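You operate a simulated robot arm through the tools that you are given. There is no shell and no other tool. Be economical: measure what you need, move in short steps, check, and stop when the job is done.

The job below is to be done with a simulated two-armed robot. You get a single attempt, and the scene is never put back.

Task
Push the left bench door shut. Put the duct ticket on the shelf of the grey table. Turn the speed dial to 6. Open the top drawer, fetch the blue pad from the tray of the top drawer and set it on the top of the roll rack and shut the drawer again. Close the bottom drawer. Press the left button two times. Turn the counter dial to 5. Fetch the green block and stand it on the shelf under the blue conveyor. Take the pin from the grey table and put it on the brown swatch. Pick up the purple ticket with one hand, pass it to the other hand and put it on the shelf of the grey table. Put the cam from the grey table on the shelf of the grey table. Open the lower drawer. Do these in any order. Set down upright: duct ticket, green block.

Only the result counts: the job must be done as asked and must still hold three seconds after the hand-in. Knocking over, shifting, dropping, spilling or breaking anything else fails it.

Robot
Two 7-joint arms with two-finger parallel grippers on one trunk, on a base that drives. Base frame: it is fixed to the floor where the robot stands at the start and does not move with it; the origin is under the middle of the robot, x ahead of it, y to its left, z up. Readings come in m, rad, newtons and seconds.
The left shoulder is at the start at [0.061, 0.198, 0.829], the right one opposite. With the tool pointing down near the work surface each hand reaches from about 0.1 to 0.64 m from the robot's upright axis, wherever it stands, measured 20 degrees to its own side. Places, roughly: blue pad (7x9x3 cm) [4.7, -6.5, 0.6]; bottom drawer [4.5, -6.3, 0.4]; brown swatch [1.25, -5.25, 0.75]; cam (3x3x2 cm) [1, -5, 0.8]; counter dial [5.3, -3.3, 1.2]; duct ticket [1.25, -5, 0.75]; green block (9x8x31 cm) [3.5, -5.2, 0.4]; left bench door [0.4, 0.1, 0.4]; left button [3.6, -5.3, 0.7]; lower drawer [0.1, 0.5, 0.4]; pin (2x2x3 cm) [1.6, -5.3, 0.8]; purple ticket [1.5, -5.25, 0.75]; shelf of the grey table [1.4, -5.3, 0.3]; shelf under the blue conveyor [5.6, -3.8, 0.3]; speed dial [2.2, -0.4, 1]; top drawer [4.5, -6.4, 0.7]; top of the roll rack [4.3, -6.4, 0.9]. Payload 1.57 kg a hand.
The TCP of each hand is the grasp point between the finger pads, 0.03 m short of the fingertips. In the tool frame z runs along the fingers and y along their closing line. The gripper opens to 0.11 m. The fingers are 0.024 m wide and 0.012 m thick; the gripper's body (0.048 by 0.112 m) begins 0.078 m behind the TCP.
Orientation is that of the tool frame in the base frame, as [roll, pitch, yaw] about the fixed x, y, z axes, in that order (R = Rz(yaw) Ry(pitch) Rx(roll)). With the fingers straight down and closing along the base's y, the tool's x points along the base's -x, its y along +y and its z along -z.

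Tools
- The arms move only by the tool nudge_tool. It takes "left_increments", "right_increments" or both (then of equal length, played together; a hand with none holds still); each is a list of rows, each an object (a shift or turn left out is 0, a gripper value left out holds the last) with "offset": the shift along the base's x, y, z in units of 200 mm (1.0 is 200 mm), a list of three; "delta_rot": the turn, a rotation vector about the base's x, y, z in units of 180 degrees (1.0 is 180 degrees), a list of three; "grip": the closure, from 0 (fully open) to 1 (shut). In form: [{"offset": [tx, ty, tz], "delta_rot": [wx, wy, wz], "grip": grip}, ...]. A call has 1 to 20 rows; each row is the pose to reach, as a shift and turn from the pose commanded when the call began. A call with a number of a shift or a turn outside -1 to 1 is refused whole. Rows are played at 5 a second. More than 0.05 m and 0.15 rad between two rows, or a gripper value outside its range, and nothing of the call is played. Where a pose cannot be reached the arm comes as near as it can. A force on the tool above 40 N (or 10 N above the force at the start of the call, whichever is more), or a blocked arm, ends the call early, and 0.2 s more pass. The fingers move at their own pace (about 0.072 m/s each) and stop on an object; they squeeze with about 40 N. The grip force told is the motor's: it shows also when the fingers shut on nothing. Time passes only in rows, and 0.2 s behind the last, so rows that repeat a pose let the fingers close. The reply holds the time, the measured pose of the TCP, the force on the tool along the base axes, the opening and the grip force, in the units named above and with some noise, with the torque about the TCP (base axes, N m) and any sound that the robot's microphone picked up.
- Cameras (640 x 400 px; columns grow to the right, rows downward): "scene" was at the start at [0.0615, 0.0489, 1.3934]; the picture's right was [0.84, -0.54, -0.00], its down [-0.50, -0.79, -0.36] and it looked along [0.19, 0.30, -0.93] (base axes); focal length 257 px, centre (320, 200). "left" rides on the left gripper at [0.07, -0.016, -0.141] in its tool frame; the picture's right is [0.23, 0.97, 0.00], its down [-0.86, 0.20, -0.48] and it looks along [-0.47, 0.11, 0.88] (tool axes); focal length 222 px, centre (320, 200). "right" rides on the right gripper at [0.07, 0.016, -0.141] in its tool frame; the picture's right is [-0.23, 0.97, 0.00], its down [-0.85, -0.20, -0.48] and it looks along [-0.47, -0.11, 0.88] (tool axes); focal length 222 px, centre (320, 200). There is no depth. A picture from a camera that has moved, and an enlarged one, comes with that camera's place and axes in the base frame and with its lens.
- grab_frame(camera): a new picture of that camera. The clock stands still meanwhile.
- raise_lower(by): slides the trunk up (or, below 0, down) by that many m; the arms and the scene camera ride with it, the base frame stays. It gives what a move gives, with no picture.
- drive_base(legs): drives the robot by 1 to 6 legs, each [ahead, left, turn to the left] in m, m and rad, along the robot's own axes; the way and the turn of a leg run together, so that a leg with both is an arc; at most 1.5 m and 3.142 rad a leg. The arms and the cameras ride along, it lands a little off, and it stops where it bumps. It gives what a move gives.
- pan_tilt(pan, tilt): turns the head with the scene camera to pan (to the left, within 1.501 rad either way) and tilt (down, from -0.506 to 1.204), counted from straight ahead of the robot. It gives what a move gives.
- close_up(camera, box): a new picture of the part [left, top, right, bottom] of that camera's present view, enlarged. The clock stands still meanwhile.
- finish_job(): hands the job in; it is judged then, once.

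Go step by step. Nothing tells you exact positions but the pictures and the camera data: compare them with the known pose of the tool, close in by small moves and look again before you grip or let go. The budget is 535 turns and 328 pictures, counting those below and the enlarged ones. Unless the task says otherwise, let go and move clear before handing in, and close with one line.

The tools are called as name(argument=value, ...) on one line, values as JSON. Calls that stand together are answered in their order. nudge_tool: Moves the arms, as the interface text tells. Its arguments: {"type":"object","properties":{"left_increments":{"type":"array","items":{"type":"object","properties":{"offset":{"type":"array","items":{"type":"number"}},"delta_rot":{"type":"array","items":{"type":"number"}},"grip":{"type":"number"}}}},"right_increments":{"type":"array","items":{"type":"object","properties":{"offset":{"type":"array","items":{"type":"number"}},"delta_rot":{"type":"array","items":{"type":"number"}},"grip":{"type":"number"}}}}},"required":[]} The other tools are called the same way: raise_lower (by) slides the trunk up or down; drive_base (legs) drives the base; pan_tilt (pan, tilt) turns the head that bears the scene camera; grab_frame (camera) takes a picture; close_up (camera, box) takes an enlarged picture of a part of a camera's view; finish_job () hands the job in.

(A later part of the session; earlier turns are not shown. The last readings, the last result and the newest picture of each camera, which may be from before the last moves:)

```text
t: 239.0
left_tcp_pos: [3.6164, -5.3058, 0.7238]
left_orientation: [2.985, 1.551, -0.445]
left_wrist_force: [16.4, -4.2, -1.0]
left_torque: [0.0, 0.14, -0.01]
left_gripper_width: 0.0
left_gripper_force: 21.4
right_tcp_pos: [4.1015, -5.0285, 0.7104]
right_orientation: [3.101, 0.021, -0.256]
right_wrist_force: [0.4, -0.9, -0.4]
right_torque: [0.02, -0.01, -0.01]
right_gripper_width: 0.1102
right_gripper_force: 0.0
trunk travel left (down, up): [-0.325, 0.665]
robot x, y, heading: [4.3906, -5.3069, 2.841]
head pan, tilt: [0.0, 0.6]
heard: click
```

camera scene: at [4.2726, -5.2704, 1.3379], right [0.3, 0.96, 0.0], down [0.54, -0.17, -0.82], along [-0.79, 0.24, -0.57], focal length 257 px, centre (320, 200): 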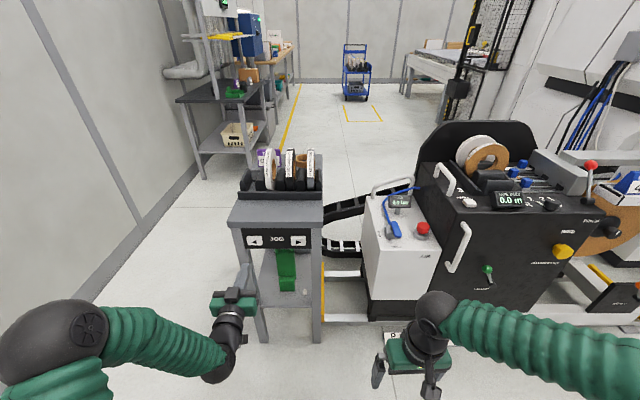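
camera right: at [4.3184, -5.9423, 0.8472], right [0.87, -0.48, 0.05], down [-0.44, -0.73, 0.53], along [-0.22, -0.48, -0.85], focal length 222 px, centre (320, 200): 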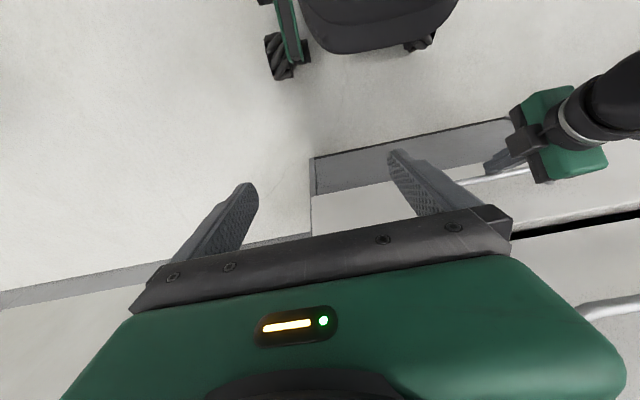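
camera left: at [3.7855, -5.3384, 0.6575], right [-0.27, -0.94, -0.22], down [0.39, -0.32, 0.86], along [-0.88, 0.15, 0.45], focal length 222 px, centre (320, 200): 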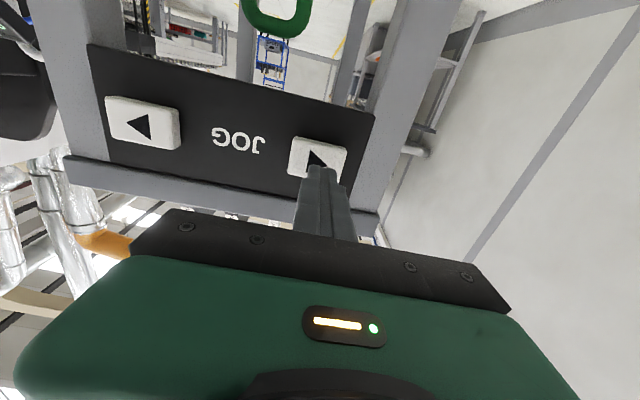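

Second click: two presses done. Back off and lower to look at the green block.

nudge_tool(left_increments=[{"offset": [0.15, -0.045, 0]}, {"offset": [0.35, -0.1, 0]}, {"offset": [0.55, -0.16, 0]}])

drive_base(legs=[[-0.15, 0, 0]])

raise_lower(by=-0.2)

nudge_tool(left_increments=[{"grip": 0.0}, {"grip": 0}, {"grip": 0}])

grab_frame(camera="left")

grab_frame(camera="scene")

```text
t: 239.8
left_tcp_pos: [3.7257, -5.337, 0.7247]
left_orientation: [2.979, 1.553, -0.452]
left_wrist_force: [-0.2, -0.4, 0.1]
left_torque: [0.02, -0.01, 0.0]
left_gripper_width: 0.0001
left_gripper_force: 20.9
right_tcp_pos: [4.1006, -5.0269, 0.709]
right_orientation: [3.103, 0.019, -0.254]
right_wrist_force: [-0.1, 0.4, 1.2]
right_torque: [0.0, 0.0, -0.02]
right_gripper_width: 0.11
right_gripper_force: 0.0
trunk travel left (down, up): [-0.325, 0.665]
robot x, y, heading: [4.3939, -5.3087, 2.841]
head pan, tilt: [0.0, 0.6]
```

```text
t: 241.2
left_tcp_pos: [3.8678, -5.3811, 0.7253]
left_orientation: [2.96, 1.556, -0.469]
left_wrist_force: [0.6, 0.0, 0.1]
left_torque: [0.04, 0.0, -0.03]
left_gripper_width: 0.0
left_gripper_force: 21.4
right_tcp_pos: [4.2454, -5.0726, 0.7095]
right_orientation: [3.1, 0.02, -0.255]
right_wrist_force: [0.3, 0.1, 0.1]
right_torque: [0.01, 0.01, 0.0]
right_gripper_width: 0.11
right_gripper_force: 0.0
trunk travel left (down, up): [-0.325, 0.665]
robot x, y, heading: [4.5354, -5.3486, 2.84]
head pan, tilt: [0.0, 0.6]
```

```text
t: 243.4
left_tcp_pos: [3.8696, -5.3809, 0.5247]
left_orientation: [2.963, 1.555, -0.469]
left_wrist_force: [0.2, 0.1, -0.3]
left_torque: [0.01, 0.01, -0.06]
left_gripper_width: 0.0
left_gripper_force: 21.4
right_tcp_pos: [4.2454, -5.0721, 0.5099]
right_orientation: [3.102, 0.019, -0.255]
right_wrist_force: [-0.4, 0.3, 0.0]
right_torque: [-0.02, 0.04, -0.02]
right_gripper_width: 0.1098
right_gripper_force: 0.1
trunk travel left (down, up): [-0.125, 0.865]
robot x, y, heading: [4.5296, -5.3524, 2.836]
head pan, tilt: [0.0, 0.6]
```

```text
t: 244.2
left_tcp_pos: [3.869, -5.3819, 0.5254]
left_orientation: [2.969, 1.556, -0.462]
left_wrist_force: [-0.3, 0.2, -0.3]
left_torque: [-0.02, 0.02, -0.01]
left_gripper_width: 0.1093
left_gripper_force: 1.0
right_tcp_pos: [4.2449, -5.0729, 0.5083]
right_orientation: [3.102, 0.019, -0.255]
right_wrist_force: [-0.2, -0.8, 0.4]
right_torque: [0.01, 0.01, 0.01]
right_gripper_width: 0.1098
right_gripper_force: 0.1
trunk travel left (down, up): [-0.125, 0.865]
robot x, y, heading: [4.5372, -5.3496, 2.839]
head pan, tilt: [0.0, 0.6]
```

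```text
222 pictures are left
camera left: at [4.0101, -5.4061, 0.458], right [-0.27, -0.94, -0.22], down [0.39, -0.32, 0.86], along [-0.88, 0.15, 0.45], focal length 222 px, centre (320, 200)
```

left: 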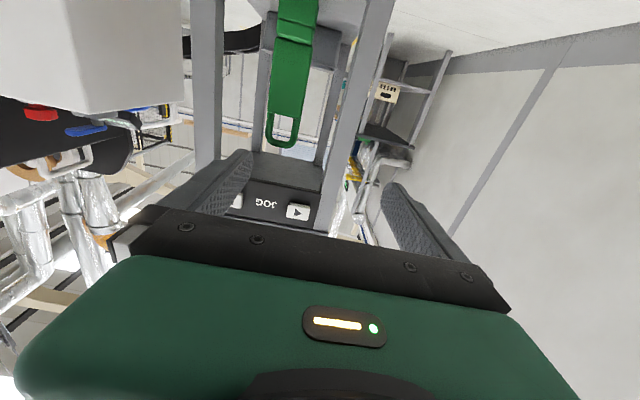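

```text
221 pictures are left
camera scene: at [4.4178, -5.3139, 1.138], right [0.3, 0.96, 0.0], down [0.54, -0.17, -0.82], along [-0.79, 0.24, -0.57], focal length 257 px, centre (320, 200)
```

scene: 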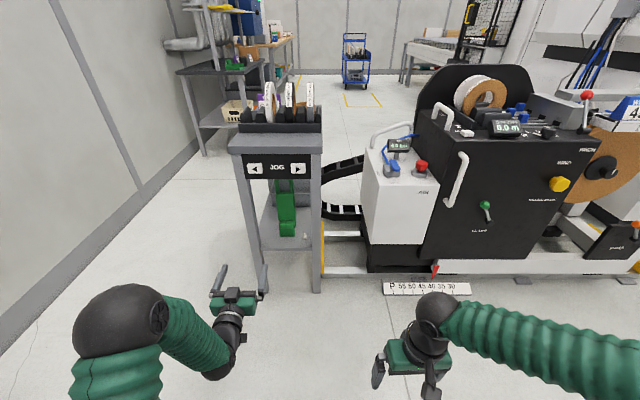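

Block is centred between the table legs, front face ≈(3.519,-5.202). Lower the hand to z≈0.47, line up laterally, then check.

nudge_tool(left_increments=[{"offset": [0, 0, -0.14], "grip": 0}, {"offset": [0, 0, -0.27], "grip": 0}])

drive_base(legs=[[0.18, -0.069, 0]])

grab_frame(camera="left")

close_up(camera="scene", box=[170, 140, 390, 320])

```text
t: 244.8
left_tcp_pos: [3.8694, -5.3822, 0.4701]
left_orientation: [2.961, 1.555, -0.468]
left_wrist_force: [-0.2, -0.1, 0.8]
left_torque: [-0.01, 0.04, -0.03]
left_gripper_width: 0.1104
left_gripper_force: 0.1
right_tcp_pos: [4.245, -5.0704, 0.5098]
right_orientation: [3.101, 0.019, -0.255]
right_wrist_force: [-0.3, -0.3, -0.5]
right_torque: [0.01, 0.03, -0.01]
right_gripper_width: 0.11
right_gripper_force: 0.0
trunk travel left (down, up): [-0.125, 0.865]
robot x, y, heading: [4.5321, -5.3483, 2.84]
head pan, tilt: [0.0, 0.6]
```

```text
t: 246.3
left_tcp_pos: [3.7155, -5.2623, 0.4704]
left_orientation: [3.005, 1.553, -0.423]
left_wrist_force: [-0.6, 0.1, -0.4]
left_torque: [0.0, 0.0, 0.02]
left_gripper_width: 0.1097
left_gripper_force: 0.0
right_tcp_pos: [4.0936, -4.9527, 0.5098]
right_orientation: [3.1, 0.019, -0.256]
right_wrist_force: [-0.5, -0.1, -0.1]
right_torque: [0.02, -0.02, 0.0]
right_gripper_width: 0.1098
right_gripper_force: 0.1
trunk travel left (down, up): [-0.125, 0.865]
robot x, y, heading: [4.3824, -5.2304, 2.836]
head pan, tilt: [0.0, 0.6]
```

```text
220 pictures are left
camera left: at [3.8583, -5.2874, 0.4033], right [-0.27, -0.94, -0.22], down [0.39, -0.32, 0.86], along [-0.88, 0.15, 0.45], focal length 222 px, centre (320, 200)
```

left: 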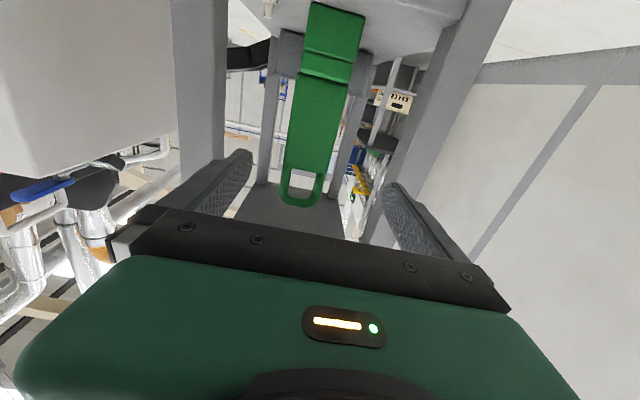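

```text
2.22 times, centred on (280, 230) of scene
camera zoom: at [4.2652, -5.1951, 1.1379], right [0.3, 0.95, 0.0], down [0.54, -0.17, -0.82], along [-0.79, 0.24, -0.57], focal length 571 px, centre (409, 133)
```

zoom: 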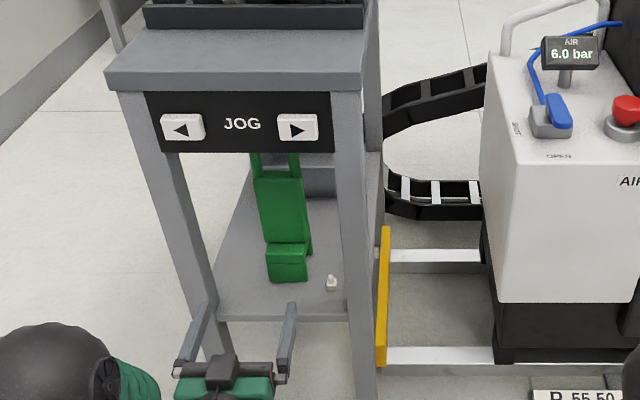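

Aligned to within 1 cm. Correct slightly and drive forward, checking before the last bit.

nudge_tool(left_increments=[{"offset": [0.012, 0.04, 0.0], "grip": 0}, {"offset": [0.012, 0.04, 0.0], "grip": 0}])

drive_base(legs=[[0.15, 0, 0]])

grab_frame(camera="left")

grab_frame(camera="scene")

```text
t: 246.9
left_tcp_pos: [3.7199, -5.2553, 0.4708]
left_orientation: [2.956, 1.553, -0.474]
left_wrist_force: [-0.4, 0.3, 0.3]
left_torque: [0.01, 0.01, 0.02]
left_gripper_width: 0.1101
left_gripper_force: 0.2
right_tcp_pos: [4.0942, -4.9531, 0.5098]
right_orientation: [3.103, 0.02, -0.257]
right_wrist_force: [1.2, -0.5, -0.6]
right_torque: [0.0, -0.02, -0.01]
right_gripper_width: 0.11
right_gripper_force: 0.1
trunk travel left (down, up): [-0.125, 0.865]
robot x, y, heading: [4.3841, -5.2328, 2.841]
head pan, tilt: [0.0, 0.6]
```

```text
t: 248.3
left_tcp_pos: [3.576, -5.2078, 0.4706]
left_orientation: [2.959, 1.557, -0.473]
left_wrist_force: [-0.5, 0.0, 0.0]
left_torque: [0.0, 0.01, 0.0]
left_gripper_width: 0.11
left_gripper_force: 0.1
right_tcp_pos: [3.9502, -4.9068, 0.5101]
right_orientation: [3.1, 0.019, -0.257]
right_wrist_force: [-0.7, 0.4, -0.3]
right_torque: [0.04, -0.01, -0.03]
right_gripper_width: 0.1099
right_gripper_force: 0.1
trunk travel left (down, up): [-0.125, 0.865]
robot x, y, heading: [4.2372, -5.1846, 2.839]
head pan, tilt: [0.0, 0.6]
```

```text
218 pictures are left
camera left: at [3.7163, -5.2338, 0.4039], right [-0.27, -0.93, -0.22], down [0.39, -0.32, 0.86], along [-0.88, 0.15, 0.45], focal length 222 px, centre (320, 200)
```

left: 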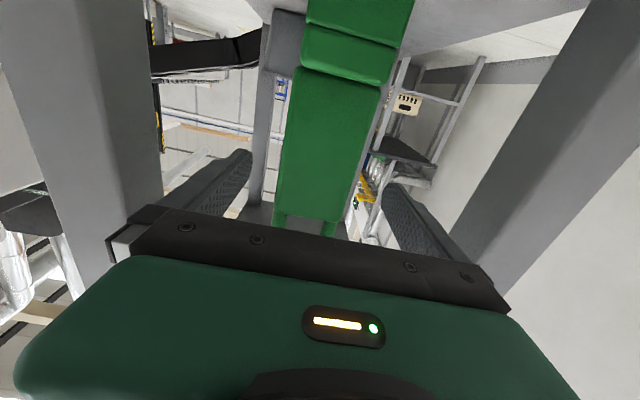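

```text
217 pictures are left
camera scene: at [4.1206, -5.1492, 1.1379], right [0.3, 0.95, 0.0], down [0.54, -0.17, -0.82], along [-0.79, 0.25, -0.57], focal length 257 px, centre (320, 200)
```

scene: 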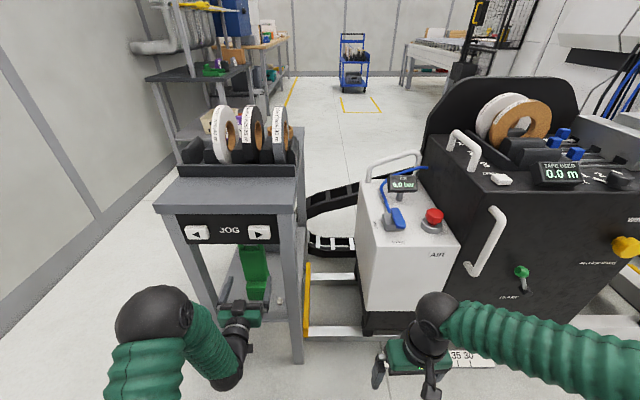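

Block is well centred between the fingers. Advance 8 cm more and grip.

drive_base(legs=[[0.085, 0, 0]])

grab_frame(camera="left")

```text
t: 249.4
left_tcp_pos: [3.4927, -5.1836, 0.4723]
left_orientation: [2.949, 1.554, -0.482]
left_wrist_force: [0.1, 0.2, -0.8]
left_torque: [0.02, 0.01, 0.01]
left_gripper_width: 0.1099
left_gripper_force: 0.0
right_tcp_pos: [3.8681, -4.8815, 0.5105]
right_orientation: [3.102, 0.022, -0.256]
right_wrist_force: [0.2, 0.1, 0.2]
right_torque: [-0.06, -0.04, 0.0]
right_gripper_width: 0.11
right_gripper_force: 0.0
trunk travel left (down, up): [-0.125, 0.865]
robot x, y, heading: [4.1551, -5.1574, 2.837]
head pan, tilt: [0.0, 0.6]
```

```text
216 pictures are left
camera left: at [3.6347, -5.2086, 0.4043], right [-0.27, -0.94, -0.22], down [0.39, -0.32, 0.86], along [-0.88, 0.15, 0.45], focal length 222 px, centre (320, 200)
```

left: 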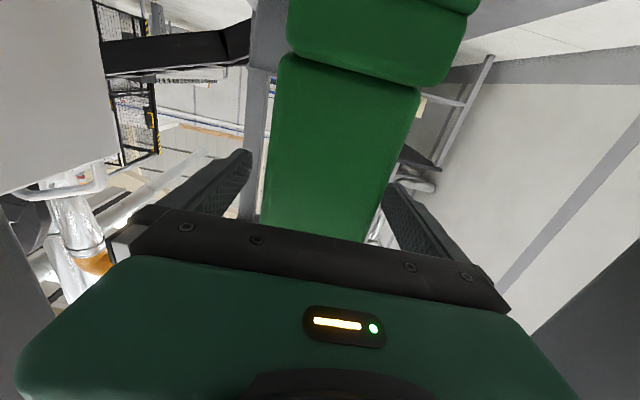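

nudge_tool(left_increments=[{"offset": [-0.05, 0.015, 0]}, {"offset": [-0.1, 0.03, 0]}, {"offset": [-0.1, 0.03, 0], "grip": 1}, {"offset": [-0.1, 0.03, 0], "grip": 1}, {"offset": [-0.1, 0.03, 0], "grip": 1}, {"offset": [-0.1, 0.03, 0], "grip": 1}])

grab_frame(camera="left")

```text
t: 250.8
left_tcp_pos: [3.4736, -5.1767, 0.4712]
left_orientation: [2.913, 1.56, -0.516]
left_wrist_force: [-1.0, -0.4, 1.3]
left_torque: [0.02, 0.07, 0.0]
left_gripper_width: 0.0796
left_gripper_force: 40.0
right_tcp_pos: [3.8683, -4.8818, 0.5096]
right_orientation: [3.103, 0.023, -0.258]
right_wrist_force: [0.4, 1.1, 0.1]
right_torque: [0.04, -0.02, 0.0]
right_gripper_width: 0.11
right_gripper_force: 0.1
trunk travel left (down, up): [-0.125, 0.865]
robot x, y, heading: [4.1546, -5.1563, 2.842]
head pan, tilt: [0.0, 0.6]
```

```text
215 pictures are left
camera left: at [3.6148, -5.2027, 0.4053], right [-0.27, -0.93, -0.22], down [0.39, -0.32, 0.86], along [-0.88, 0.15, 0.46], focal length 222 px, centre (320, 200)
```

left: 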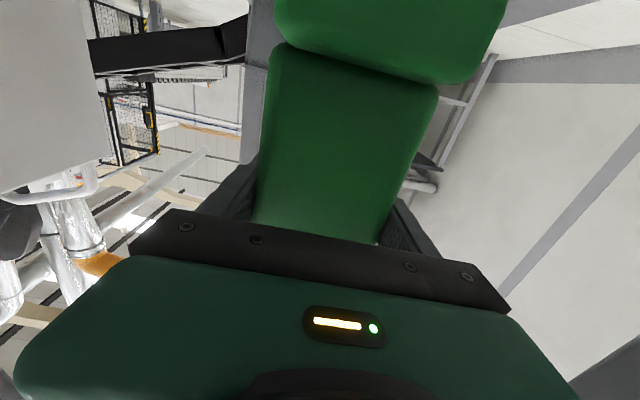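

Gripped at 8 cm. Lift 2 cm and back straight out.

nudge_tool(left_increments=[{"offset": [0, 0, 0.05]}, {"offset": [0, 0, 0.1]}, {"offset": [0, 0, 0.1]}])

grab_frame(camera="scene")

```text
t: 251.6
left_tcp_pos: [3.4732, -5.1774, 0.4917]
left_orientation: [2.944, 1.557, -0.49]
left_wrist_force: [0.1, -0.1, -2.5]
left_torque: [0.01, 0.02, -0.01]
left_gripper_width: 0.0795
left_gripper_force: 40.1
right_tcp_pos: [3.8676, -4.8819, 0.5104]
right_orientation: [3.102, 0.022, -0.256]
right_wrist_force: [-0.4, 0.2, 0.9]
right_torque: [0.03, -0.01, 0.01]
right_gripper_width: 0.1101
right_gripper_force: 0.2
trunk travel left (down, up): [-0.125, 0.865]
robot x, y, heading: [4.1541, -5.1607, 2.843]
head pan, tilt: [0.0, 0.6]
```

```text
214 pictures are left
camera scene: at [4.0386, -5.1237, 1.1379], right [0.3, 0.95, 0.0], down [0.54, -0.17, -0.82], along [-0.79, 0.24, -0.57], focal length 257 px, centre (320, 200)
```

scene: 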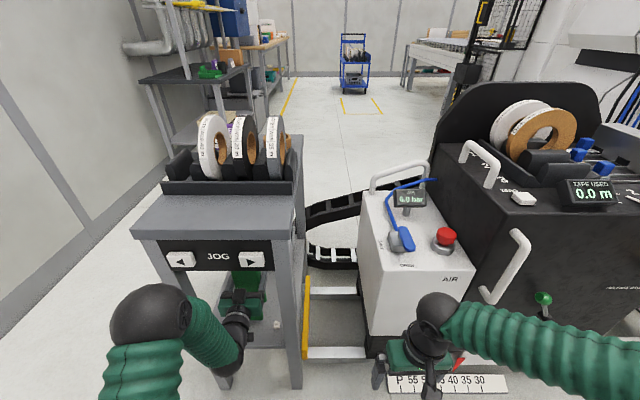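

drive_base(legs=[[-0.4, 0, 0]])

grab_frame(camera="scene")

```text
t: 254.1
left_tcp_pos: [3.8526, -5.2964, 0.4929]
left_orientation: [2.939, 1.557, -0.491]
left_wrist_force: [-0.5, -0.1, -3.0]
left_torque: [0.01, 0.06, -0.01]
left_gripper_width: 0.0795
left_gripper_force: 39.7
right_tcp_pos: [4.2466, -5.0007, 0.5112]
right_orientation: [3.101, 0.022, -0.257]
right_wrist_force: [0.0, 0.4, 0.0]
right_torque: [0.0, -0.04, 0.0]
right_gripper_width: 0.1101
right_gripper_force: 0.1
trunk travel left (down, up): [-0.125, 0.865]
robot x, y, heading: [4.5356, -5.2769, 2.836]
head pan, tilt: [0.0, 0.6]
```

```text
213 pictures are left
camera scene: at [4.4175, -5.2417, 1.1379], right [0.3, 0.96, 0.0], down [0.54, -0.17, -0.82], along [-0.79, 0.24, -0.57], focal length 257 px, centre (320, 200)
```

scene: 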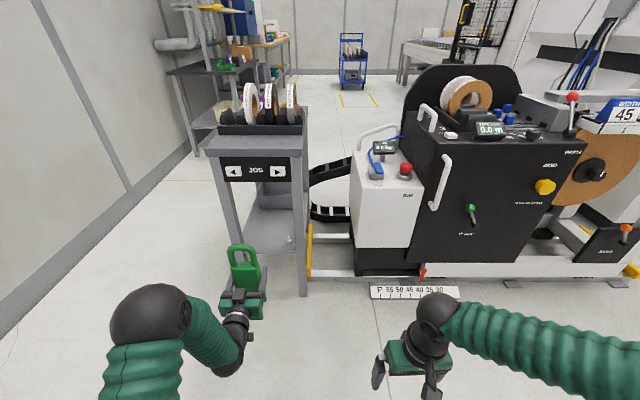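

Block is out and upright. Turn clockwise to face the blue conveyor and look at its shelf.

drive_base(legs=[[0, 0, -1.8]])

pan_tilt(pan=-0.2, tilt=0.4)

grab_frame(camera="scene")

```text
t: 258.8
left_tcp_pos: [4.6747, -4.612, 0.4928]
left_orientation: [2.92, 1.559, -2.314]
left_wrist_force: [-0.4, -0.4, -2.4]
left_torque: [0.06, -0.05, 0.0]
left_gripper_width: 0.0798
left_gripper_force: 39.6
right_tcp_pos: [4.8707, -5.0627, 0.5105]
right_orientation: [3.101, 0.021, -2.062]
right_wrist_force: [0.3, 0.5, 0.3]
right_torque: [0.01, -0.01, 0.0]
right_gripper_width: 0.1101
right_gripper_force: 0.0
trunk travel left (down, up): [-0.125, 0.865]
robot x, y, heading: [4.5314, -5.2776, 1.034]
head pan, tilt: [0.0, 0.6]
```

```text
t: 259.6
left_tcp_pos: [4.675, -4.6124, 0.4931]
left_orientation: [2.903, 1.559, -2.334]
left_wrist_force: [0.6, -0.1, -1.9]
left_torque: [0.03, -0.03, -0.02]
left_gripper_width: 0.0793
left_gripper_force: 40.0
right_tcp_pos: [4.8701, -5.0643, 0.5103]
right_orientation: [3.102, 0.024, -2.059]
right_wrist_force: [-0.2, -0.3, 0.3]
right_torque: [0.06, 0.01, -0.01]
right_gripper_width: 0.1099
right_gripper_force: 0.0
trunk travel left (down, up): [-0.125, 0.865]
robot x, y, heading: [4.5355, -5.278, 1.036]
head pan, tilt: [-0.201, 0.4]
```

```text
212 pictures are left
camera scene: at [4.612, -5.1809, 1.1561], right [0.74, -0.67, 0.0], down [-0.26, -0.29, -0.92], along [0.62, 0.68, -0.39], focal length 257 px, centre (320, 200)
```

scene: 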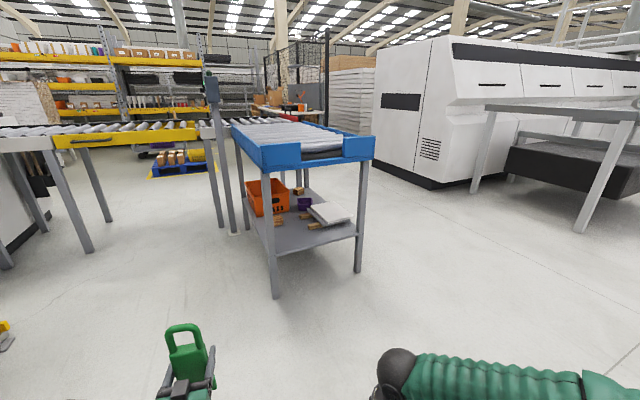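

close_up(camera="scene", box=[220, 110, 390, 300])

```text
2.11 times, centred on (305, 205) of scene
camera zoom: at [4.612, -5.1809, 1.1561], right [0.74, -0.67, 0.0], down [-0.26, -0.29, -0.92], along [0.62, 0.68, -0.39], focal length 540 px, centre (352, 190)
```

zoom: 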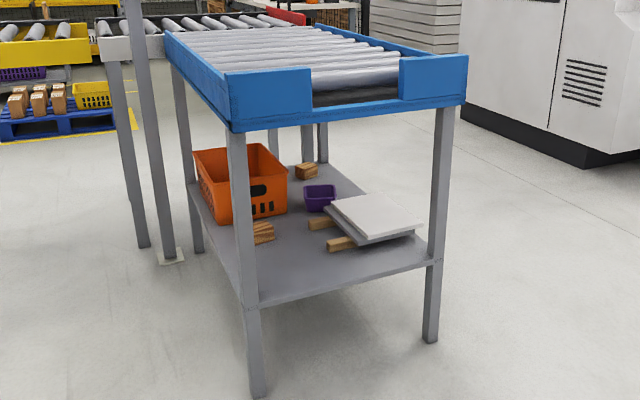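

The shelf's front-left area is free. I'll line up facing +s with the block 20 cm short of the shelf edge.

drive_base(legs=[[0, 0, 0.226], [0.35, -0.69, 0]])

pan_tilt(pan=0.2, tilt=0.7)

grab_frame(camera="scene")

```text
t: 264.6
left_tcp_pos: [5.2932, -4.4789, 0.4935]
left_orientation: [2.934, 1.557, -2.075]
left_wrist_force: [0.3, -0.2, -2.5]
left_torque: [0.02, 0.02, 0.0]
left_gripper_width: 0.0796
left_gripper_force: 39.9
right_tcp_pos: [5.5879, -4.8729, 0.511]
right_orientation: [3.102, 0.022, -1.832]
right_wrist_force: [-0.4, -0.3, 0.3]
right_torque: [-0.01, 0.01, 0.02]
right_gripper_width: 0.1101
right_gripper_force: 0.1
trunk travel left (down, up): [-0.125, 0.865]
robot x, y, heading: [5.31, -5.1561, 1.265]
head pan, tilt: [-0.201, 0.4]
```

```text
t: 265.4
left_tcp_pos: [5.2945, -4.4792, 0.4944]
left_orientation: [2.877, 1.56, -2.129]
left_wrist_force: [0.4, -0.8, -2.5]
left_torque: [0.07, -0.03, 0.02]
left_gripper_width: 0.0793
left_gripper_force: 39.7
right_tcp_pos: [5.5882, -4.8737, 0.5125]
right_orientation: [3.101, 0.027, -1.832]
right_wrist_force: [0.2, -1.1, 0.1]
right_torque: [0.01, 0.0, 0.02]
right_gripper_width: 0.1099
right_gripper_force: 0.1
trunk travel left (down, up): [-0.125, 0.865]
robot x, y, heading: [5.309, -5.1551, 1.261]
head pan, tilt: [0.201, 0.7]
```

```text
210 pictures are left
camera scene: at [5.327, -5.0423, 1.1293], right [0.99, -0.11, 0.0], down [-0.07, -0.64, -0.76], along [0.08, 0.76, -0.65], focal length 257 px, centre (320, 200)
```

scene: 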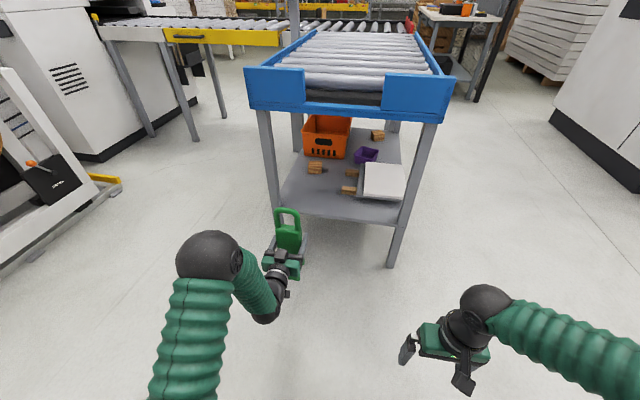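

Geometry shows the elbow will stay outside the shelf leg. Raise the block slightly, shift 3 cm left and go forward in steps.

nudge_tool(left_increments=[{"offset": [0, 0, 0.06]}, {"offset": [0, 0, 0.12]}])

drive_base(legs=[[0.28, 0.027, 0]])

grab_frame(camera="scene")

grab_frame(camera="left")

```text
t: 266.0
left_tcp_pos: [5.2946, -4.4789, 0.5187]
left_orientation: [2.907, 1.561, -2.097]
left_wrist_force: [0.1, -0.4, -2.0]
left_torque: [0.08, 0.02, 0.02]
left_gripper_width: 0.0797
left_gripper_force: 40.0
right_tcp_pos: [5.5881, -4.8748, 0.5107]
right_orientation: [3.101, 0.026, -1.834]
right_wrist_force: [0.7, 0.0, 0.1]
right_torque: [0.01, 0.01, -0.01]
right_gripper_width: 0.1098
right_gripper_force: 0.0
trunk travel left (down, up): [-0.125, 0.865]
robot x, y, heading: [5.306, -5.1619, 1.266]
head pan, tilt: [0.201, 0.7]
```

```text
t: 268.0
left_tcp_pos: [5.3531, -4.2031, 0.5185]
left_orientation: [2.873, 1.559, -2.133]
left_wrist_force: [0.5, 0.4, -2.6]
left_torque: [0.03, -0.02, 0.0]
left_gripper_width: 0.0794
left_gripper_force: 39.9
right_tcp_pos: [5.6475, -4.6002, 0.5113]
right_orientation: [3.1, 0.024, -1.833]
right_wrist_force: [0.7, -0.7, -1.0]
right_torque: [0.02, -0.01, -0.02]
right_gripper_width: 0.1099
right_gripper_force: 0.1
trunk travel left (down, up): [-0.125, 0.865]
robot x, y, heading: [5.3685, -4.8828, 1.267]
head pan, tilt: [0.201, 0.7]
```

```text
209 pictures are left
camera scene: at [5.3862, -4.7672, 1.1292], right [0.99, -0.11, 0.0], down [-0.07, -0.64, -0.76], along [0.08, 0.76, -0.65], focal length 257 px, centre (320, 200)
```

scene: 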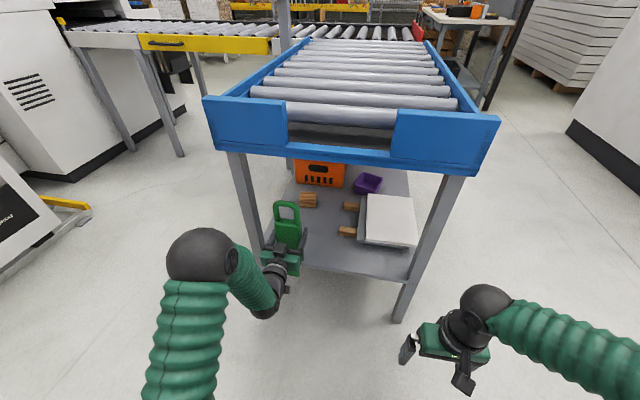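

```text
208 pictures are left
camera left: at [5.3273, -4.3442, 0.4506], right [-0.93, 0.28, -0.22], down [-0.32, -0.39, 0.86], along [0.15, 0.88, 0.46], focal length 222 px, centre (320, 200)
```

left: 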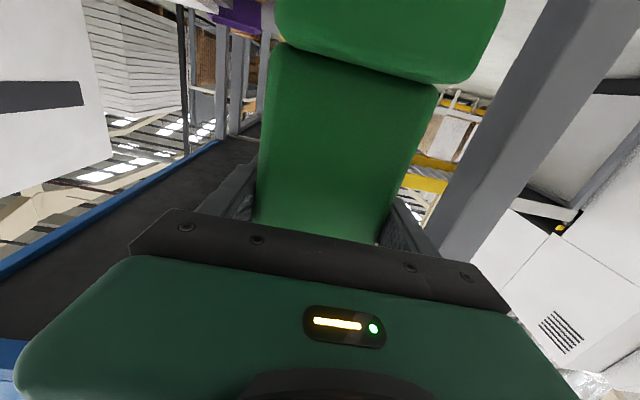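

drive_base(legs=[[0.155, 0, 0]])

grab_frame(camera="scene")

```text
t: 269.4
left_tcp_pos: [5.4, -4.0579, 0.5194]
left_orientation: [2.874, 1.561, -2.133]
left_wrist_force: [-0.1, -0.4, -3.2]
left_torque: [0.05, -0.02, 0.0]
left_gripper_width: 0.0796
left_gripper_force: 39.7
right_tcp_pos: [5.6935, -4.4522, 0.5118]
right_orientation: [3.101, 0.027, -1.831]
right_wrist_force: [0.4, 0.1, -0.4]
right_torque: [0.0, -0.07, 0.0]
right_gripper_width: 0.1099
right_gripper_force: 0.0
trunk travel left (down, up): [-0.125, 0.865]
robot x, y, heading: [5.4164, -4.7356, 1.263]
head pan, tilt: [0.201, 0.7]
```

```text
207 pictures are left
camera scene: at [5.4325, -4.6203, 1.1292], right [0.99, -0.11, 0.0], down [-0.07, -0.64, -0.76], along [0.08, 0.76, -0.65], focal length 257 px, centre (320, 200)
```

scene: 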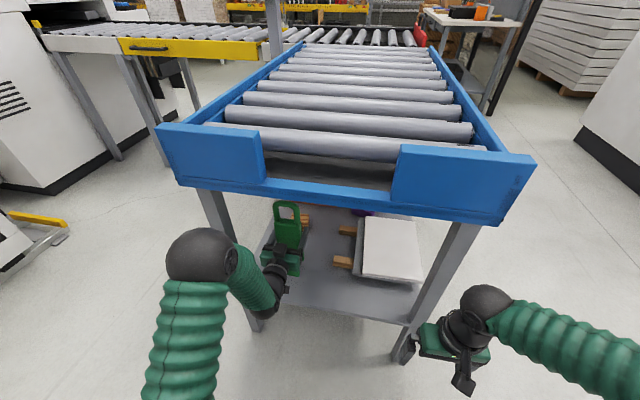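

Block is over the shelf's free spot. Lower until contact.

nudge_tool(left_increments=[{"offset": [0, 0, -0.06]}, {"offset": [0, 0, -0.12]}, {"offset": [0, 0, -0.16]}, {"offset": [0, 0, -0.18]}, {"offset": [0, 0, -0.2]}])

nudge_tool(left_increments=[{"offset": [0, 0, -0.02]}, {"offset": [0, 0, -0.04]}, {"offset": [0, 0, -0.06]}])

```text
t: 270.6
left_tcp_pos: [5.4003, -4.0578, 0.4802]
left_orientation: [2.826, 1.562, -2.179]
left_wrist_force: [-0.5, 0.1, -2.2]
left_torque: [0.02, 0.01, -0.03]
left_gripper_width: 0.0796
left_gripper_force: 40.3
right_tcp_pos: [5.6941, -4.4526, 0.5121]
right_orientation: [3.1, 0.028, -1.832]
right_wrist_force: [0.8, -0.5, 0.2]
right_torque: [0.0, 0.01, 0.0]
right_gripper_width: 0.1098
right_gripper_force: 0.0
trunk travel left (down, up): [-0.125, 0.865]
robot x, y, heading: [5.413, -4.7364, 1.261]
head pan, tilt: [0.201, 0.7]
```

```text
t: 271.4
left_tcp_pos: [5.3999, -4.0576, 0.4725]
left_orientation: [0.958, 1.568, 2.237]
left_wrist_force: [-1.5, 1.3, 20.1]
left_torque: [-1.25, -0.09, -0.08]
left_gripper_width: 0.0797
left_gripper_force: 40.0
right_tcp_pos: [5.6923, -4.4541, 0.5133]
right_orientation: [3.102, 0.03, -1.833]
right_wrist_force: [-1.0, -0.7, -0.4]
right_torque: [-0.03, 0.02, -0.02]
right_gripper_width: 0.1102
right_gripper_force: 0.1
trunk travel left (down, up): [-0.125, 0.865]
robot x, y, heading: [5.4139, -4.7368, 1.264]
head pan, tilt: [0.201, 0.7]
```

Contact felt. Ease slightly and open; then back straight out.

nudge_tool(left_increments=[{"offset": [0, 0, 0.02]}, {"offset": [0, 0, 0.02], "grip": 0.5}, {"offset": [0, 0, 0.02], "grip": 0}, {"offset": [0, 0, 0.02], "grip": 0}, {"offset": [0, 0, 0.02], "grip": 0}])

grab_frame(camera="left")

close_up(camera="scene", box=[170, 160, 470, 340])

```text
t: 272.6
left_tcp_pos: [5.3988, -4.0585, 0.4725]
left_orientation: [2.828, 1.564, -2.177]
left_wrist_force: [-1.1, 0.3, -0.2]
left_torque: [0.01, -0.02, 0.02]
left_gripper_width: 0.11
left_gripper_force: 0.1
right_tcp_pos: [5.6935, -4.4531, 0.5121]
right_orientation: [3.102, 0.028, -1.834]
right_wrist_force: [0.2, 0.4, 0.0]
right_torque: [-0.05, -0.02, -0.01]
right_gripper_width: 0.1099
right_gripper_force: 0.0
trunk travel left (down, up): [-0.125, 0.865]
robot x, y, heading: [5.4129, -4.739, 1.261]
head pan, tilt: [0.201, 0.7]
```

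```text
206 pictures are left
camera left: at [5.3735, -4.1988, 0.4037], right [-0.93, 0.28, -0.22], down [-0.33, -0.39, 0.86], along [0.15, 0.88, 0.46], focal length 222 px, centre (320, 200)
```

left: 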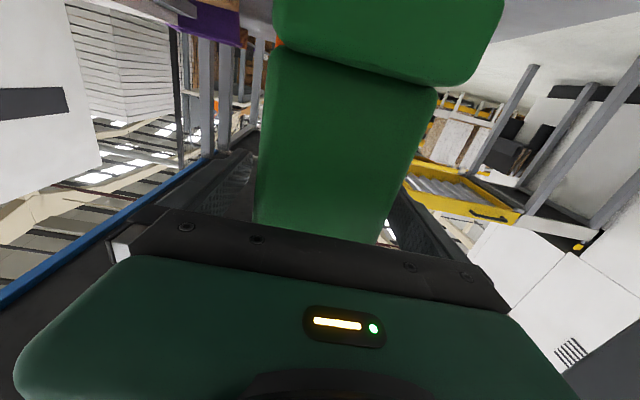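

```text
2.13 times, centred on (320, 250) of scene
camera zoom: at [5.4325, -4.6211, 1.1293], right [0.99, -0.11, 0.0], down [-0.07, -0.64, -0.76], along [0.08, 0.76, -0.65], focal length 548 px, centre (320, 93)
```

zoom: 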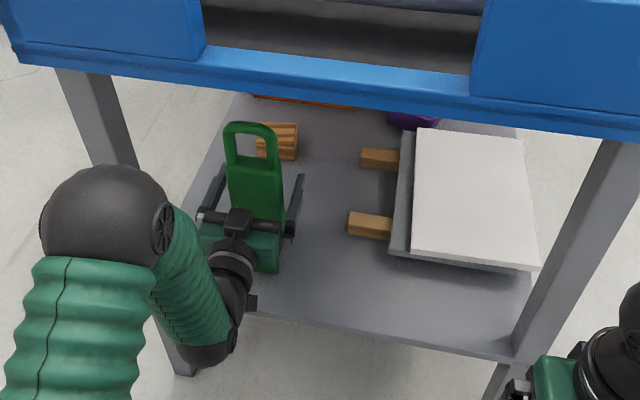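

Fingers are open with gaps on both sides and the block stands. Back out.

drive_base(legs=[[-0.35, 0, 0]])

grab_frame(camera="scene")

```text
t: 274.9
left_tcp_pos: [5.2939, -4.3959, 0.4732]
left_orientation: [2.797, 1.562, -2.207]
left_wrist_force: [-0.4, 0.0, 0.6]
left_torque: [0.02, 0.03, 0.02]
left_gripper_width: 0.11
left_gripper_force: 0.2
right_tcp_pos: [5.5865, -4.7902, 0.5117]
right_orientation: [3.101, 0.028, -1.832]
right_wrist_force: [-0.6, 1.0, -0.1]
right_torque: [-0.02, 0.0, 0.0]
right_gripper_width: 0.1101
right_gripper_force: 0.1
trunk travel left (down, up): [-0.125, 0.865]
robot x, y, heading: [5.3092, -5.072, 1.266]
head pan, tilt: [0.201, 0.7]
```

```text
204 pictures are left
camera scene: at [5.3259, -4.9575, 1.1294], right [0.99, -0.11, 0.0], down [-0.07, -0.64, -0.76], along [0.08, 0.76, -0.65], focal length 257 px, centre (320, 200)
```

scene: 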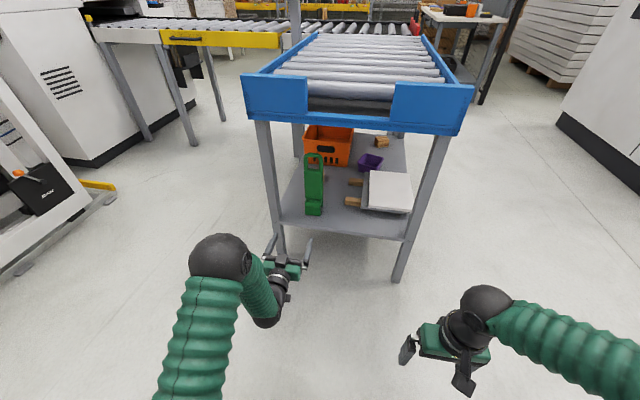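

The green block stands on the shelf. Next, the counter dial: turn to face +e, raise the trunk and move into the inner area.

drive_base(legs=[[-0.12, 0, 0], [0, 0, -1.575]])

raise_lower(by=0.4)

raise_lower(by=0.33)

drive_base(legs=[[-1.2, 0, 0], [0, 1.1, 0]])

pan_tilt(pan=0.3, tilt=0.6)

grab_frame(camera="scene")

```text
t: 280.0
left_tcp_pos: [5.9498, -5.1838, 0.4728]
left_orientation: [2.773, 1.56, 2.464]
left_wrist_force: [-0.4, -0.2, 0.0]
left_torque: [-0.01, 0.0, -0.01]
left_gripper_width: 0.11
left_gripper_force: 0.1
right_tcp_pos: [5.5496, -5.4707, 0.5135]
right_orientation: [3.102, 0.028, 2.866]
right_wrist_force: [1.1, 1.3, 0.3]
right_torque: [0.0, -0.01, -0.03]
right_gripper_width: 0.1097
right_gripper_force: 0.0
trunk travel left (down, up): [-0.125, 0.865]
robot x, y, heading: [5.2738, -5.1889, -0.321]
head pan, tilt: [0.201, 0.7]
```

```text
t: 283.8
left_tcp_pos: [5.9493, -5.1837, 0.8727]
left_orientation: [2.732, 1.564, 2.421]
left_wrist_force: [0.4, 0.1, -0.3]
left_torque: [-0.02, 0.02, -0.03]
left_gripper_width: 0.11
left_gripper_force: 0.0
right_tcp_pos: [5.5493, -5.4705, 0.9129]
right_orientation: [3.101, 0.03, 2.865]
right_wrist_force: [-1.0, -0.1, 0.2]
right_torque: [-0.03, 0.01, -0.01]
right_gripper_width: 0.11
right_gripper_force: 0.0
trunk travel left (down, up): [-0.525, 0.465]
robot x, y, heading: [5.2691, -5.1897, -0.322]
head pan, tilt: [0.201, 0.7]
```

```text
t: 287.1
left_tcp_pos: [5.949, -5.1839, 1.2035]
left_orientation: [2.726, 1.562, 2.418]
left_wrist_force: [0.8, -0.1, -0.1]
left_torque: [0.0, 0.0, -0.05]
left_gripper_width: 0.11
left_gripper_force: 0.0
right_tcp_pos: [5.5502, -5.4722, 1.2431]
right_orientation: [3.102, 0.029, 2.867]
right_wrist_force: [0.0, 0.3, 0.5]
right_torque: [0.0, 0.02, 0.01]
right_gripper_width: 0.1099
right_gripper_force: 0.0
trunk travel left (down, up): [-0.855, 0.135]
robot x, y, heading: [5.2705, -5.1921, -0.321]
head pan, tilt: [0.201, 0.7]
```

```text
t: 298.4
left_tcp_pos: [5.1306, -3.7584, 1.2034]
left_orientation: [2.422, 1.562, 2.12]
left_wrist_force: [-0.5, -0.9, 0.4]
left_torque: [-0.02, -0.02, 0.0]
left_gripper_width: 0.1098
left_gripper_force: 0.2
right_tcp_pos: [4.7339, -4.0502, 1.242]
right_orientation: [3.097, 0.03, 2.875]
right_wrist_force: [0.2, -0.1, 0.3]
right_torque: [0.02, -0.06, 0.02]
right_gripper_width: 0.1101
right_gripper_force: 0.0
trunk travel left (down, up): [-0.855, 0.135]
robot x, y, heading: [4.4515, -3.7663, -0.312]
head pan, tilt: [0.201, 0.7]
```

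```text
t: 299.1
left_tcp_pos: [5.1304, -3.755, 1.2041]
left_orientation: [2.753, 1.564, 2.45]
left_wrist_force: [-0.1, 0.1, -0.1]
left_torque: [0.0, 0.01, 0.01]
left_gripper_width: 0.11
left_gripper_force: 0.1
right_tcp_pos: [4.7334, -4.0471, 1.2436]
right_orientation: [3.103, 0.031, 2.873]
right_wrist_force: [0.1, 0.3, -0.6]
right_torque: [-0.02, -0.02, 0.02]
right_gripper_width: 0.1102
right_gripper_force: 0.1
trunk travel left (down, up): [-0.855, 0.135]
robot x, y, heading: [4.4487, -3.7696, -0.312]
head pan, tilt: [0.3, 0.6]
```

```text
203 pictures are left
camera scene: at [4.5742, -3.7766, 1.8679], right [-0.01, -1.0, 0.0], down [-0.57, 0.01, -0.82], along [0.82, -0.01, -0.57], focal length 257 px, centre (320, 200)
```

scene: 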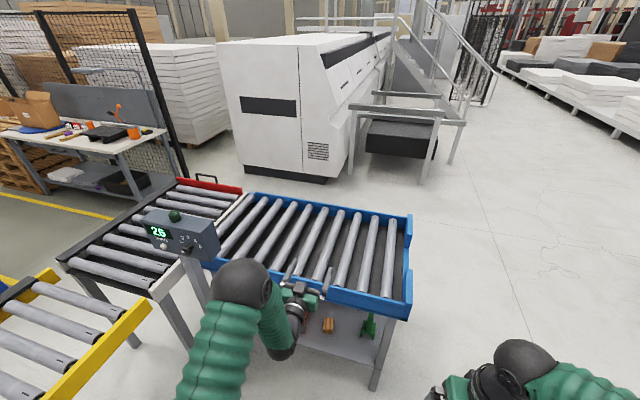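

close_up(camera="scene", box=[130, 195, 240, 285])

```text
4.44 times, centred on (185, 240) of scene
camera zoom: at [4.5742, -3.7766, 1.8679], right [-0.01, -1.0, 0.0], down [-0.57, 0.01, -0.82], along [0.82, -0.01, -0.57], focal length 1141 px, centre (920, 22)
```

zoom: 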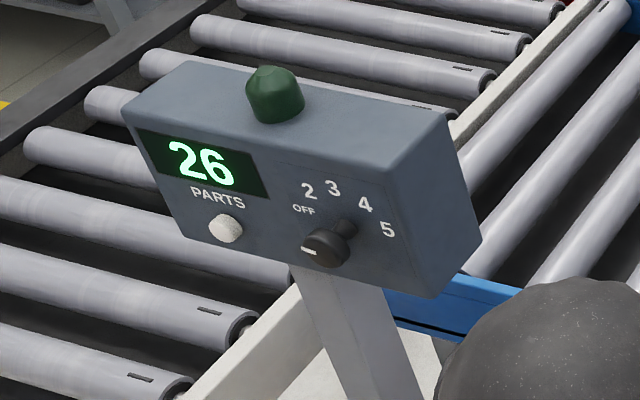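

The knob (pointing at OFF) is at about (5.276,-3.272,1.15). I'll retract the hand ~12 cm first, then shift left and check.

nudge_tool(left_increments=[{"offset": [-0.14, 0.045, -0.06]}, {"offset": [-0.28, 0.09, -0.12]}, {"offset": [-0.42, 0.135, -0.18]}, {"offset": [-0.57, 0.18, -0.25]}])

drive_base(legs=[[0, 0.3, 0]])

grab_frame(camera="scene")

grab_frame(camera="left")

```text
t: 300.1
left_tcp_pos: [5.017, -3.7199, 1.1546]
left_orientation: [2.665, 1.568, 2.363]
left_wrist_force: [0.2, 0.0, 0.0]
left_torque: [0.0, 0.02, -0.01]
left_gripper_width: 0.1102
left_gripper_force: 0.0
right_tcp_pos: [4.735, -4.0456, 1.243]
right_orientation: [3.102, 0.032, 2.872]
right_wrist_force: [0.5, 0.1, 0.2]
right_torque: [0.02, 0.02, -0.01]
right_gripper_width: 0.1102
right_gripper_force: 0.1
trunk travel left (down, up): [-0.855, 0.135]
robot x, y, heading: [4.4556, -3.763, -0.319]
head pan, tilt: [0.3, 0.6]
```

```text
t: 302.1
left_tcp_pos: [5.1057, -3.4479, 1.158]
left_orientation: [1.919, 1.558, 1.615]
left_wrist_force: [0.2, -0.4, 0.1]
left_torque: [0.0, -0.01, -0.01]
left_gripper_width: 0.1102
left_gripper_force: 0.1
right_tcp_pos: [4.821, -3.7761, 1.2413]
right_orientation: [3.09, 0.033, 2.871]
right_wrist_force: [-0.1, 0.6, 0.6]
right_torque: [-0.05, -0.01, -0.04]
right_gripper_width: 0.1099
right_gripper_force: 0.1
trunk travel left (down, up): [-0.855, 0.135]
robot x, y, heading: [4.5511, -3.4796, -0.312]
head pan, tilt: [0.3, 0.6]
```

```text
201 pictures are left
camera scene: at [4.659, -3.5134, 1.8682], right [-0.02, -1.0, -0.01], down [-0.56, 0.02, -0.83], along [0.83, -0.01, -0.56], focal length 257 px, centre (320, 200)
```

scene: 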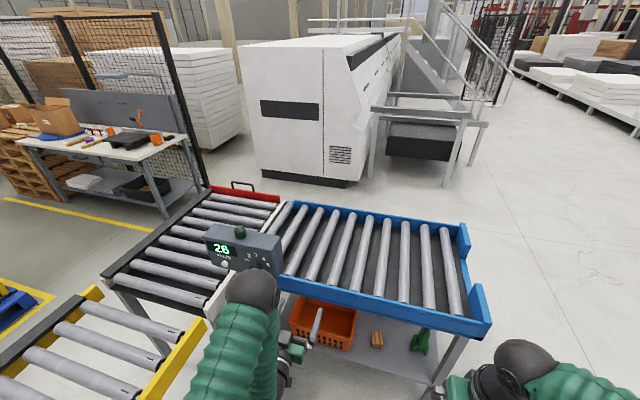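

```text
200 pictures are left
camera left: at [4.9655, -3.4206, 1.0887], right [0.29, 0.93, -0.21], down [-0.4, 0.32, 0.86], along [0.87, -0.17, 0.46], focal length 222 px, centre (320, 200)
```

left: 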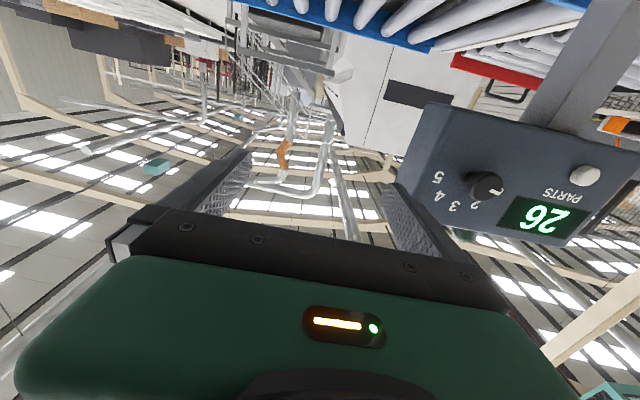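

I see the dial and its marks (upside-down in this camera). Move left 22 cm and back 8 cm to face it squarely.

drive_base(legs=[[-0.08, 0.21, 0]])

grab_frame(camera="left")

grab_frame(camera="scene")

```text
t: 303.9
left_tcp_pos: [5.0962, -3.2188, 1.1571]
left_orientation: [2.105, 1.561, 1.804]
left_wrist_force: [-0.8, 0.0, -0.2]
left_torque: [0.04, -0.01, -0.03]
left_gripper_width: 0.1096
left_gripper_force: 0.0
right_tcp_pos: [4.8141, -3.5457, 1.2396]
right_orientation: [3.091, 0.03, 2.874]
right_wrist_force: [-0.4, -0.1, 0.6]
right_torque: [-0.04, 0.02, -0.01]
right_gripper_width: 0.1099
right_gripper_force: 0.0
trunk travel left (down, up): [-0.855, 0.135]
robot x, y, heading: [4.5373, -3.2562, -0.313]
head pan, tilt: [0.3, 0.6]
```

```text
199 pictures are left
camera left: at [4.9564, -3.1914, 1.0879], right [0.29, 0.93, -0.22], down [-0.39, 0.32, 0.86], along [0.87, -0.16, 0.46], focal length 222 px, centre (320, 200)
```

left: 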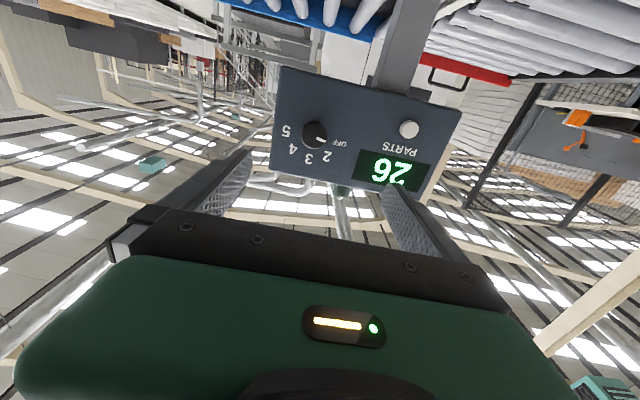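

```text
198 pictures are left
camera scene: at [4.6533, -3.2823, 1.8679], right [-0.01, -1.0, -0.01], down [-0.57, 0.02, -0.82], along [0.82, -0.01, -0.57], focal length 257 px, centre (320, 200)
```

scene: 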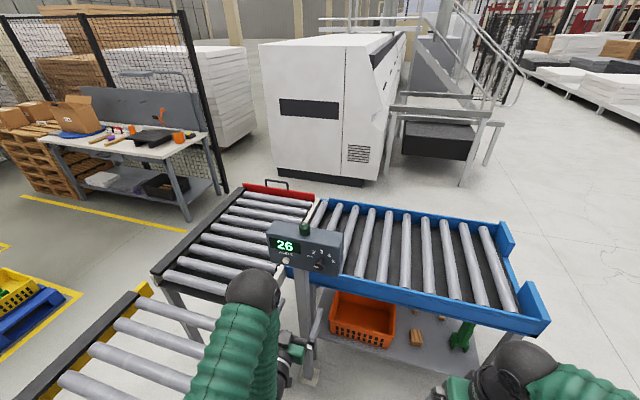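

close_up(camera="left", box=[260, 60, 470, 200])

```text
2.86 times, centred on (365, 130) of left
camera zoom: at [4.9564, -3.1914, 1.0879], right [0.29, 0.93, -0.22], down [-0.39, 0.32, 0.86], along [0.87, -0.16, 0.46], focal length 635 px, centre (191, 400)
```

zoom: 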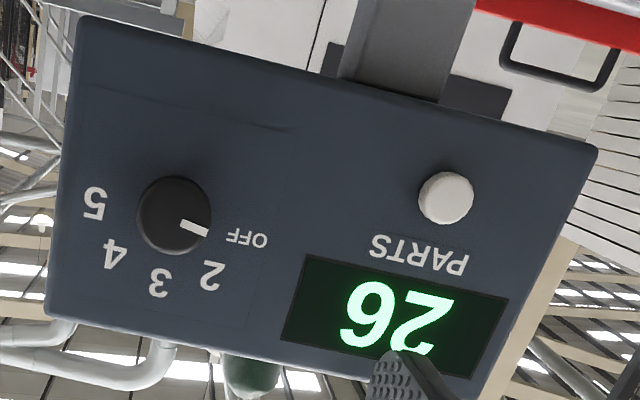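

Layout understood: OFF/2/3/4/5 spaced about 40°, pointer at OFF, so 5 needs ~160° clockwise; I'll do it in two 80° twists. First pre-rotate the hand -40° and move closer.

drive_base(legs=[[0.09, 0, 0]])

nudge_tool(left_increments=[{"offset": [0, 0, 0], "delta_rot": [-0.042, 0.013, 0], "grip": 0.3}, {"delta_rot": [-0.085, 0.026, 0]}, {"delta_rot": [-0.127, 0.04, 0]}, {"delta_rot": [-0.17, 0.053, 0]}, {"delta_rot": [-0.212, 0.066, 0]}, {"delta_rot": [-0.212, 0.066, 0]}])

grab_frame(camera="left")

```text
t: 305.0
left_tcp_pos: [5.173, -3.2358, 1.1608]
left_orientation: [0.453, 1.565, 0.149]
left_wrist_force: [0.1, 0.2, 0.4]
left_torque: [0.01, -0.01, -0.03]
left_gripper_width: 0.11
left_gripper_force: 0.0
right_tcp_pos: [4.8893, -3.562, 1.2463]
right_orientation: [3.098, 0.041, 2.872]
right_wrist_force: [-0.2, 0.3, -0.9]
right_torque: [-0.02, -0.03, 0.0]
right_gripper_width: 0.1103
right_gripper_force: 0.2
trunk travel left (down, up): [-0.855, 0.135]
robot x, y, heading: [4.6214, -3.2806, -0.318]
head pan, tilt: [0.3, 0.6]
```

```text
t: 306.4
left_tcp_pos: [5.1813, -3.2352, 1.156]
left_orientation: [-1.573, 0.87, -1.879]
left_wrist_force: [-0.7, 0.3, -0.4]
left_torque: [0.0, 0.03, 0.05]
left_gripper_width: 0.0771
left_gripper_force: 0.0
right_tcp_pos: [4.8977, -3.5607, 1.2444]
right_orientation: [3.102, 0.032, 2.872]
right_wrist_force: [0.7, 0.1, 0.4]
right_torque: [-0.02, 0.05, -0.01]
right_gripper_width: 0.1101
right_gripper_force: 0.0
trunk travel left (down, up): [-0.855, 0.135]
robot x, y, heading: [4.6197, -3.284, -0.316]
head pan, tilt: [0.3, 0.6]
```

```text
196 pictures are left
camera left: at [5.029, -3.2474, 1.1139], right [0.18, 0.57, -0.8], down [-0.24, 0.81, 0.53], along [0.95, 0.1, 0.29], focal length 222 px, centre (320, 200)
```

left: 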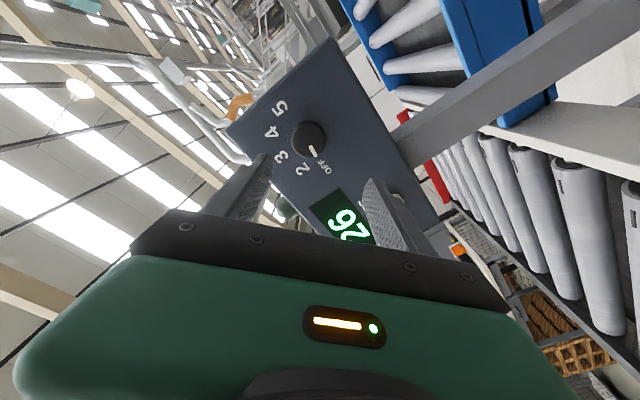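

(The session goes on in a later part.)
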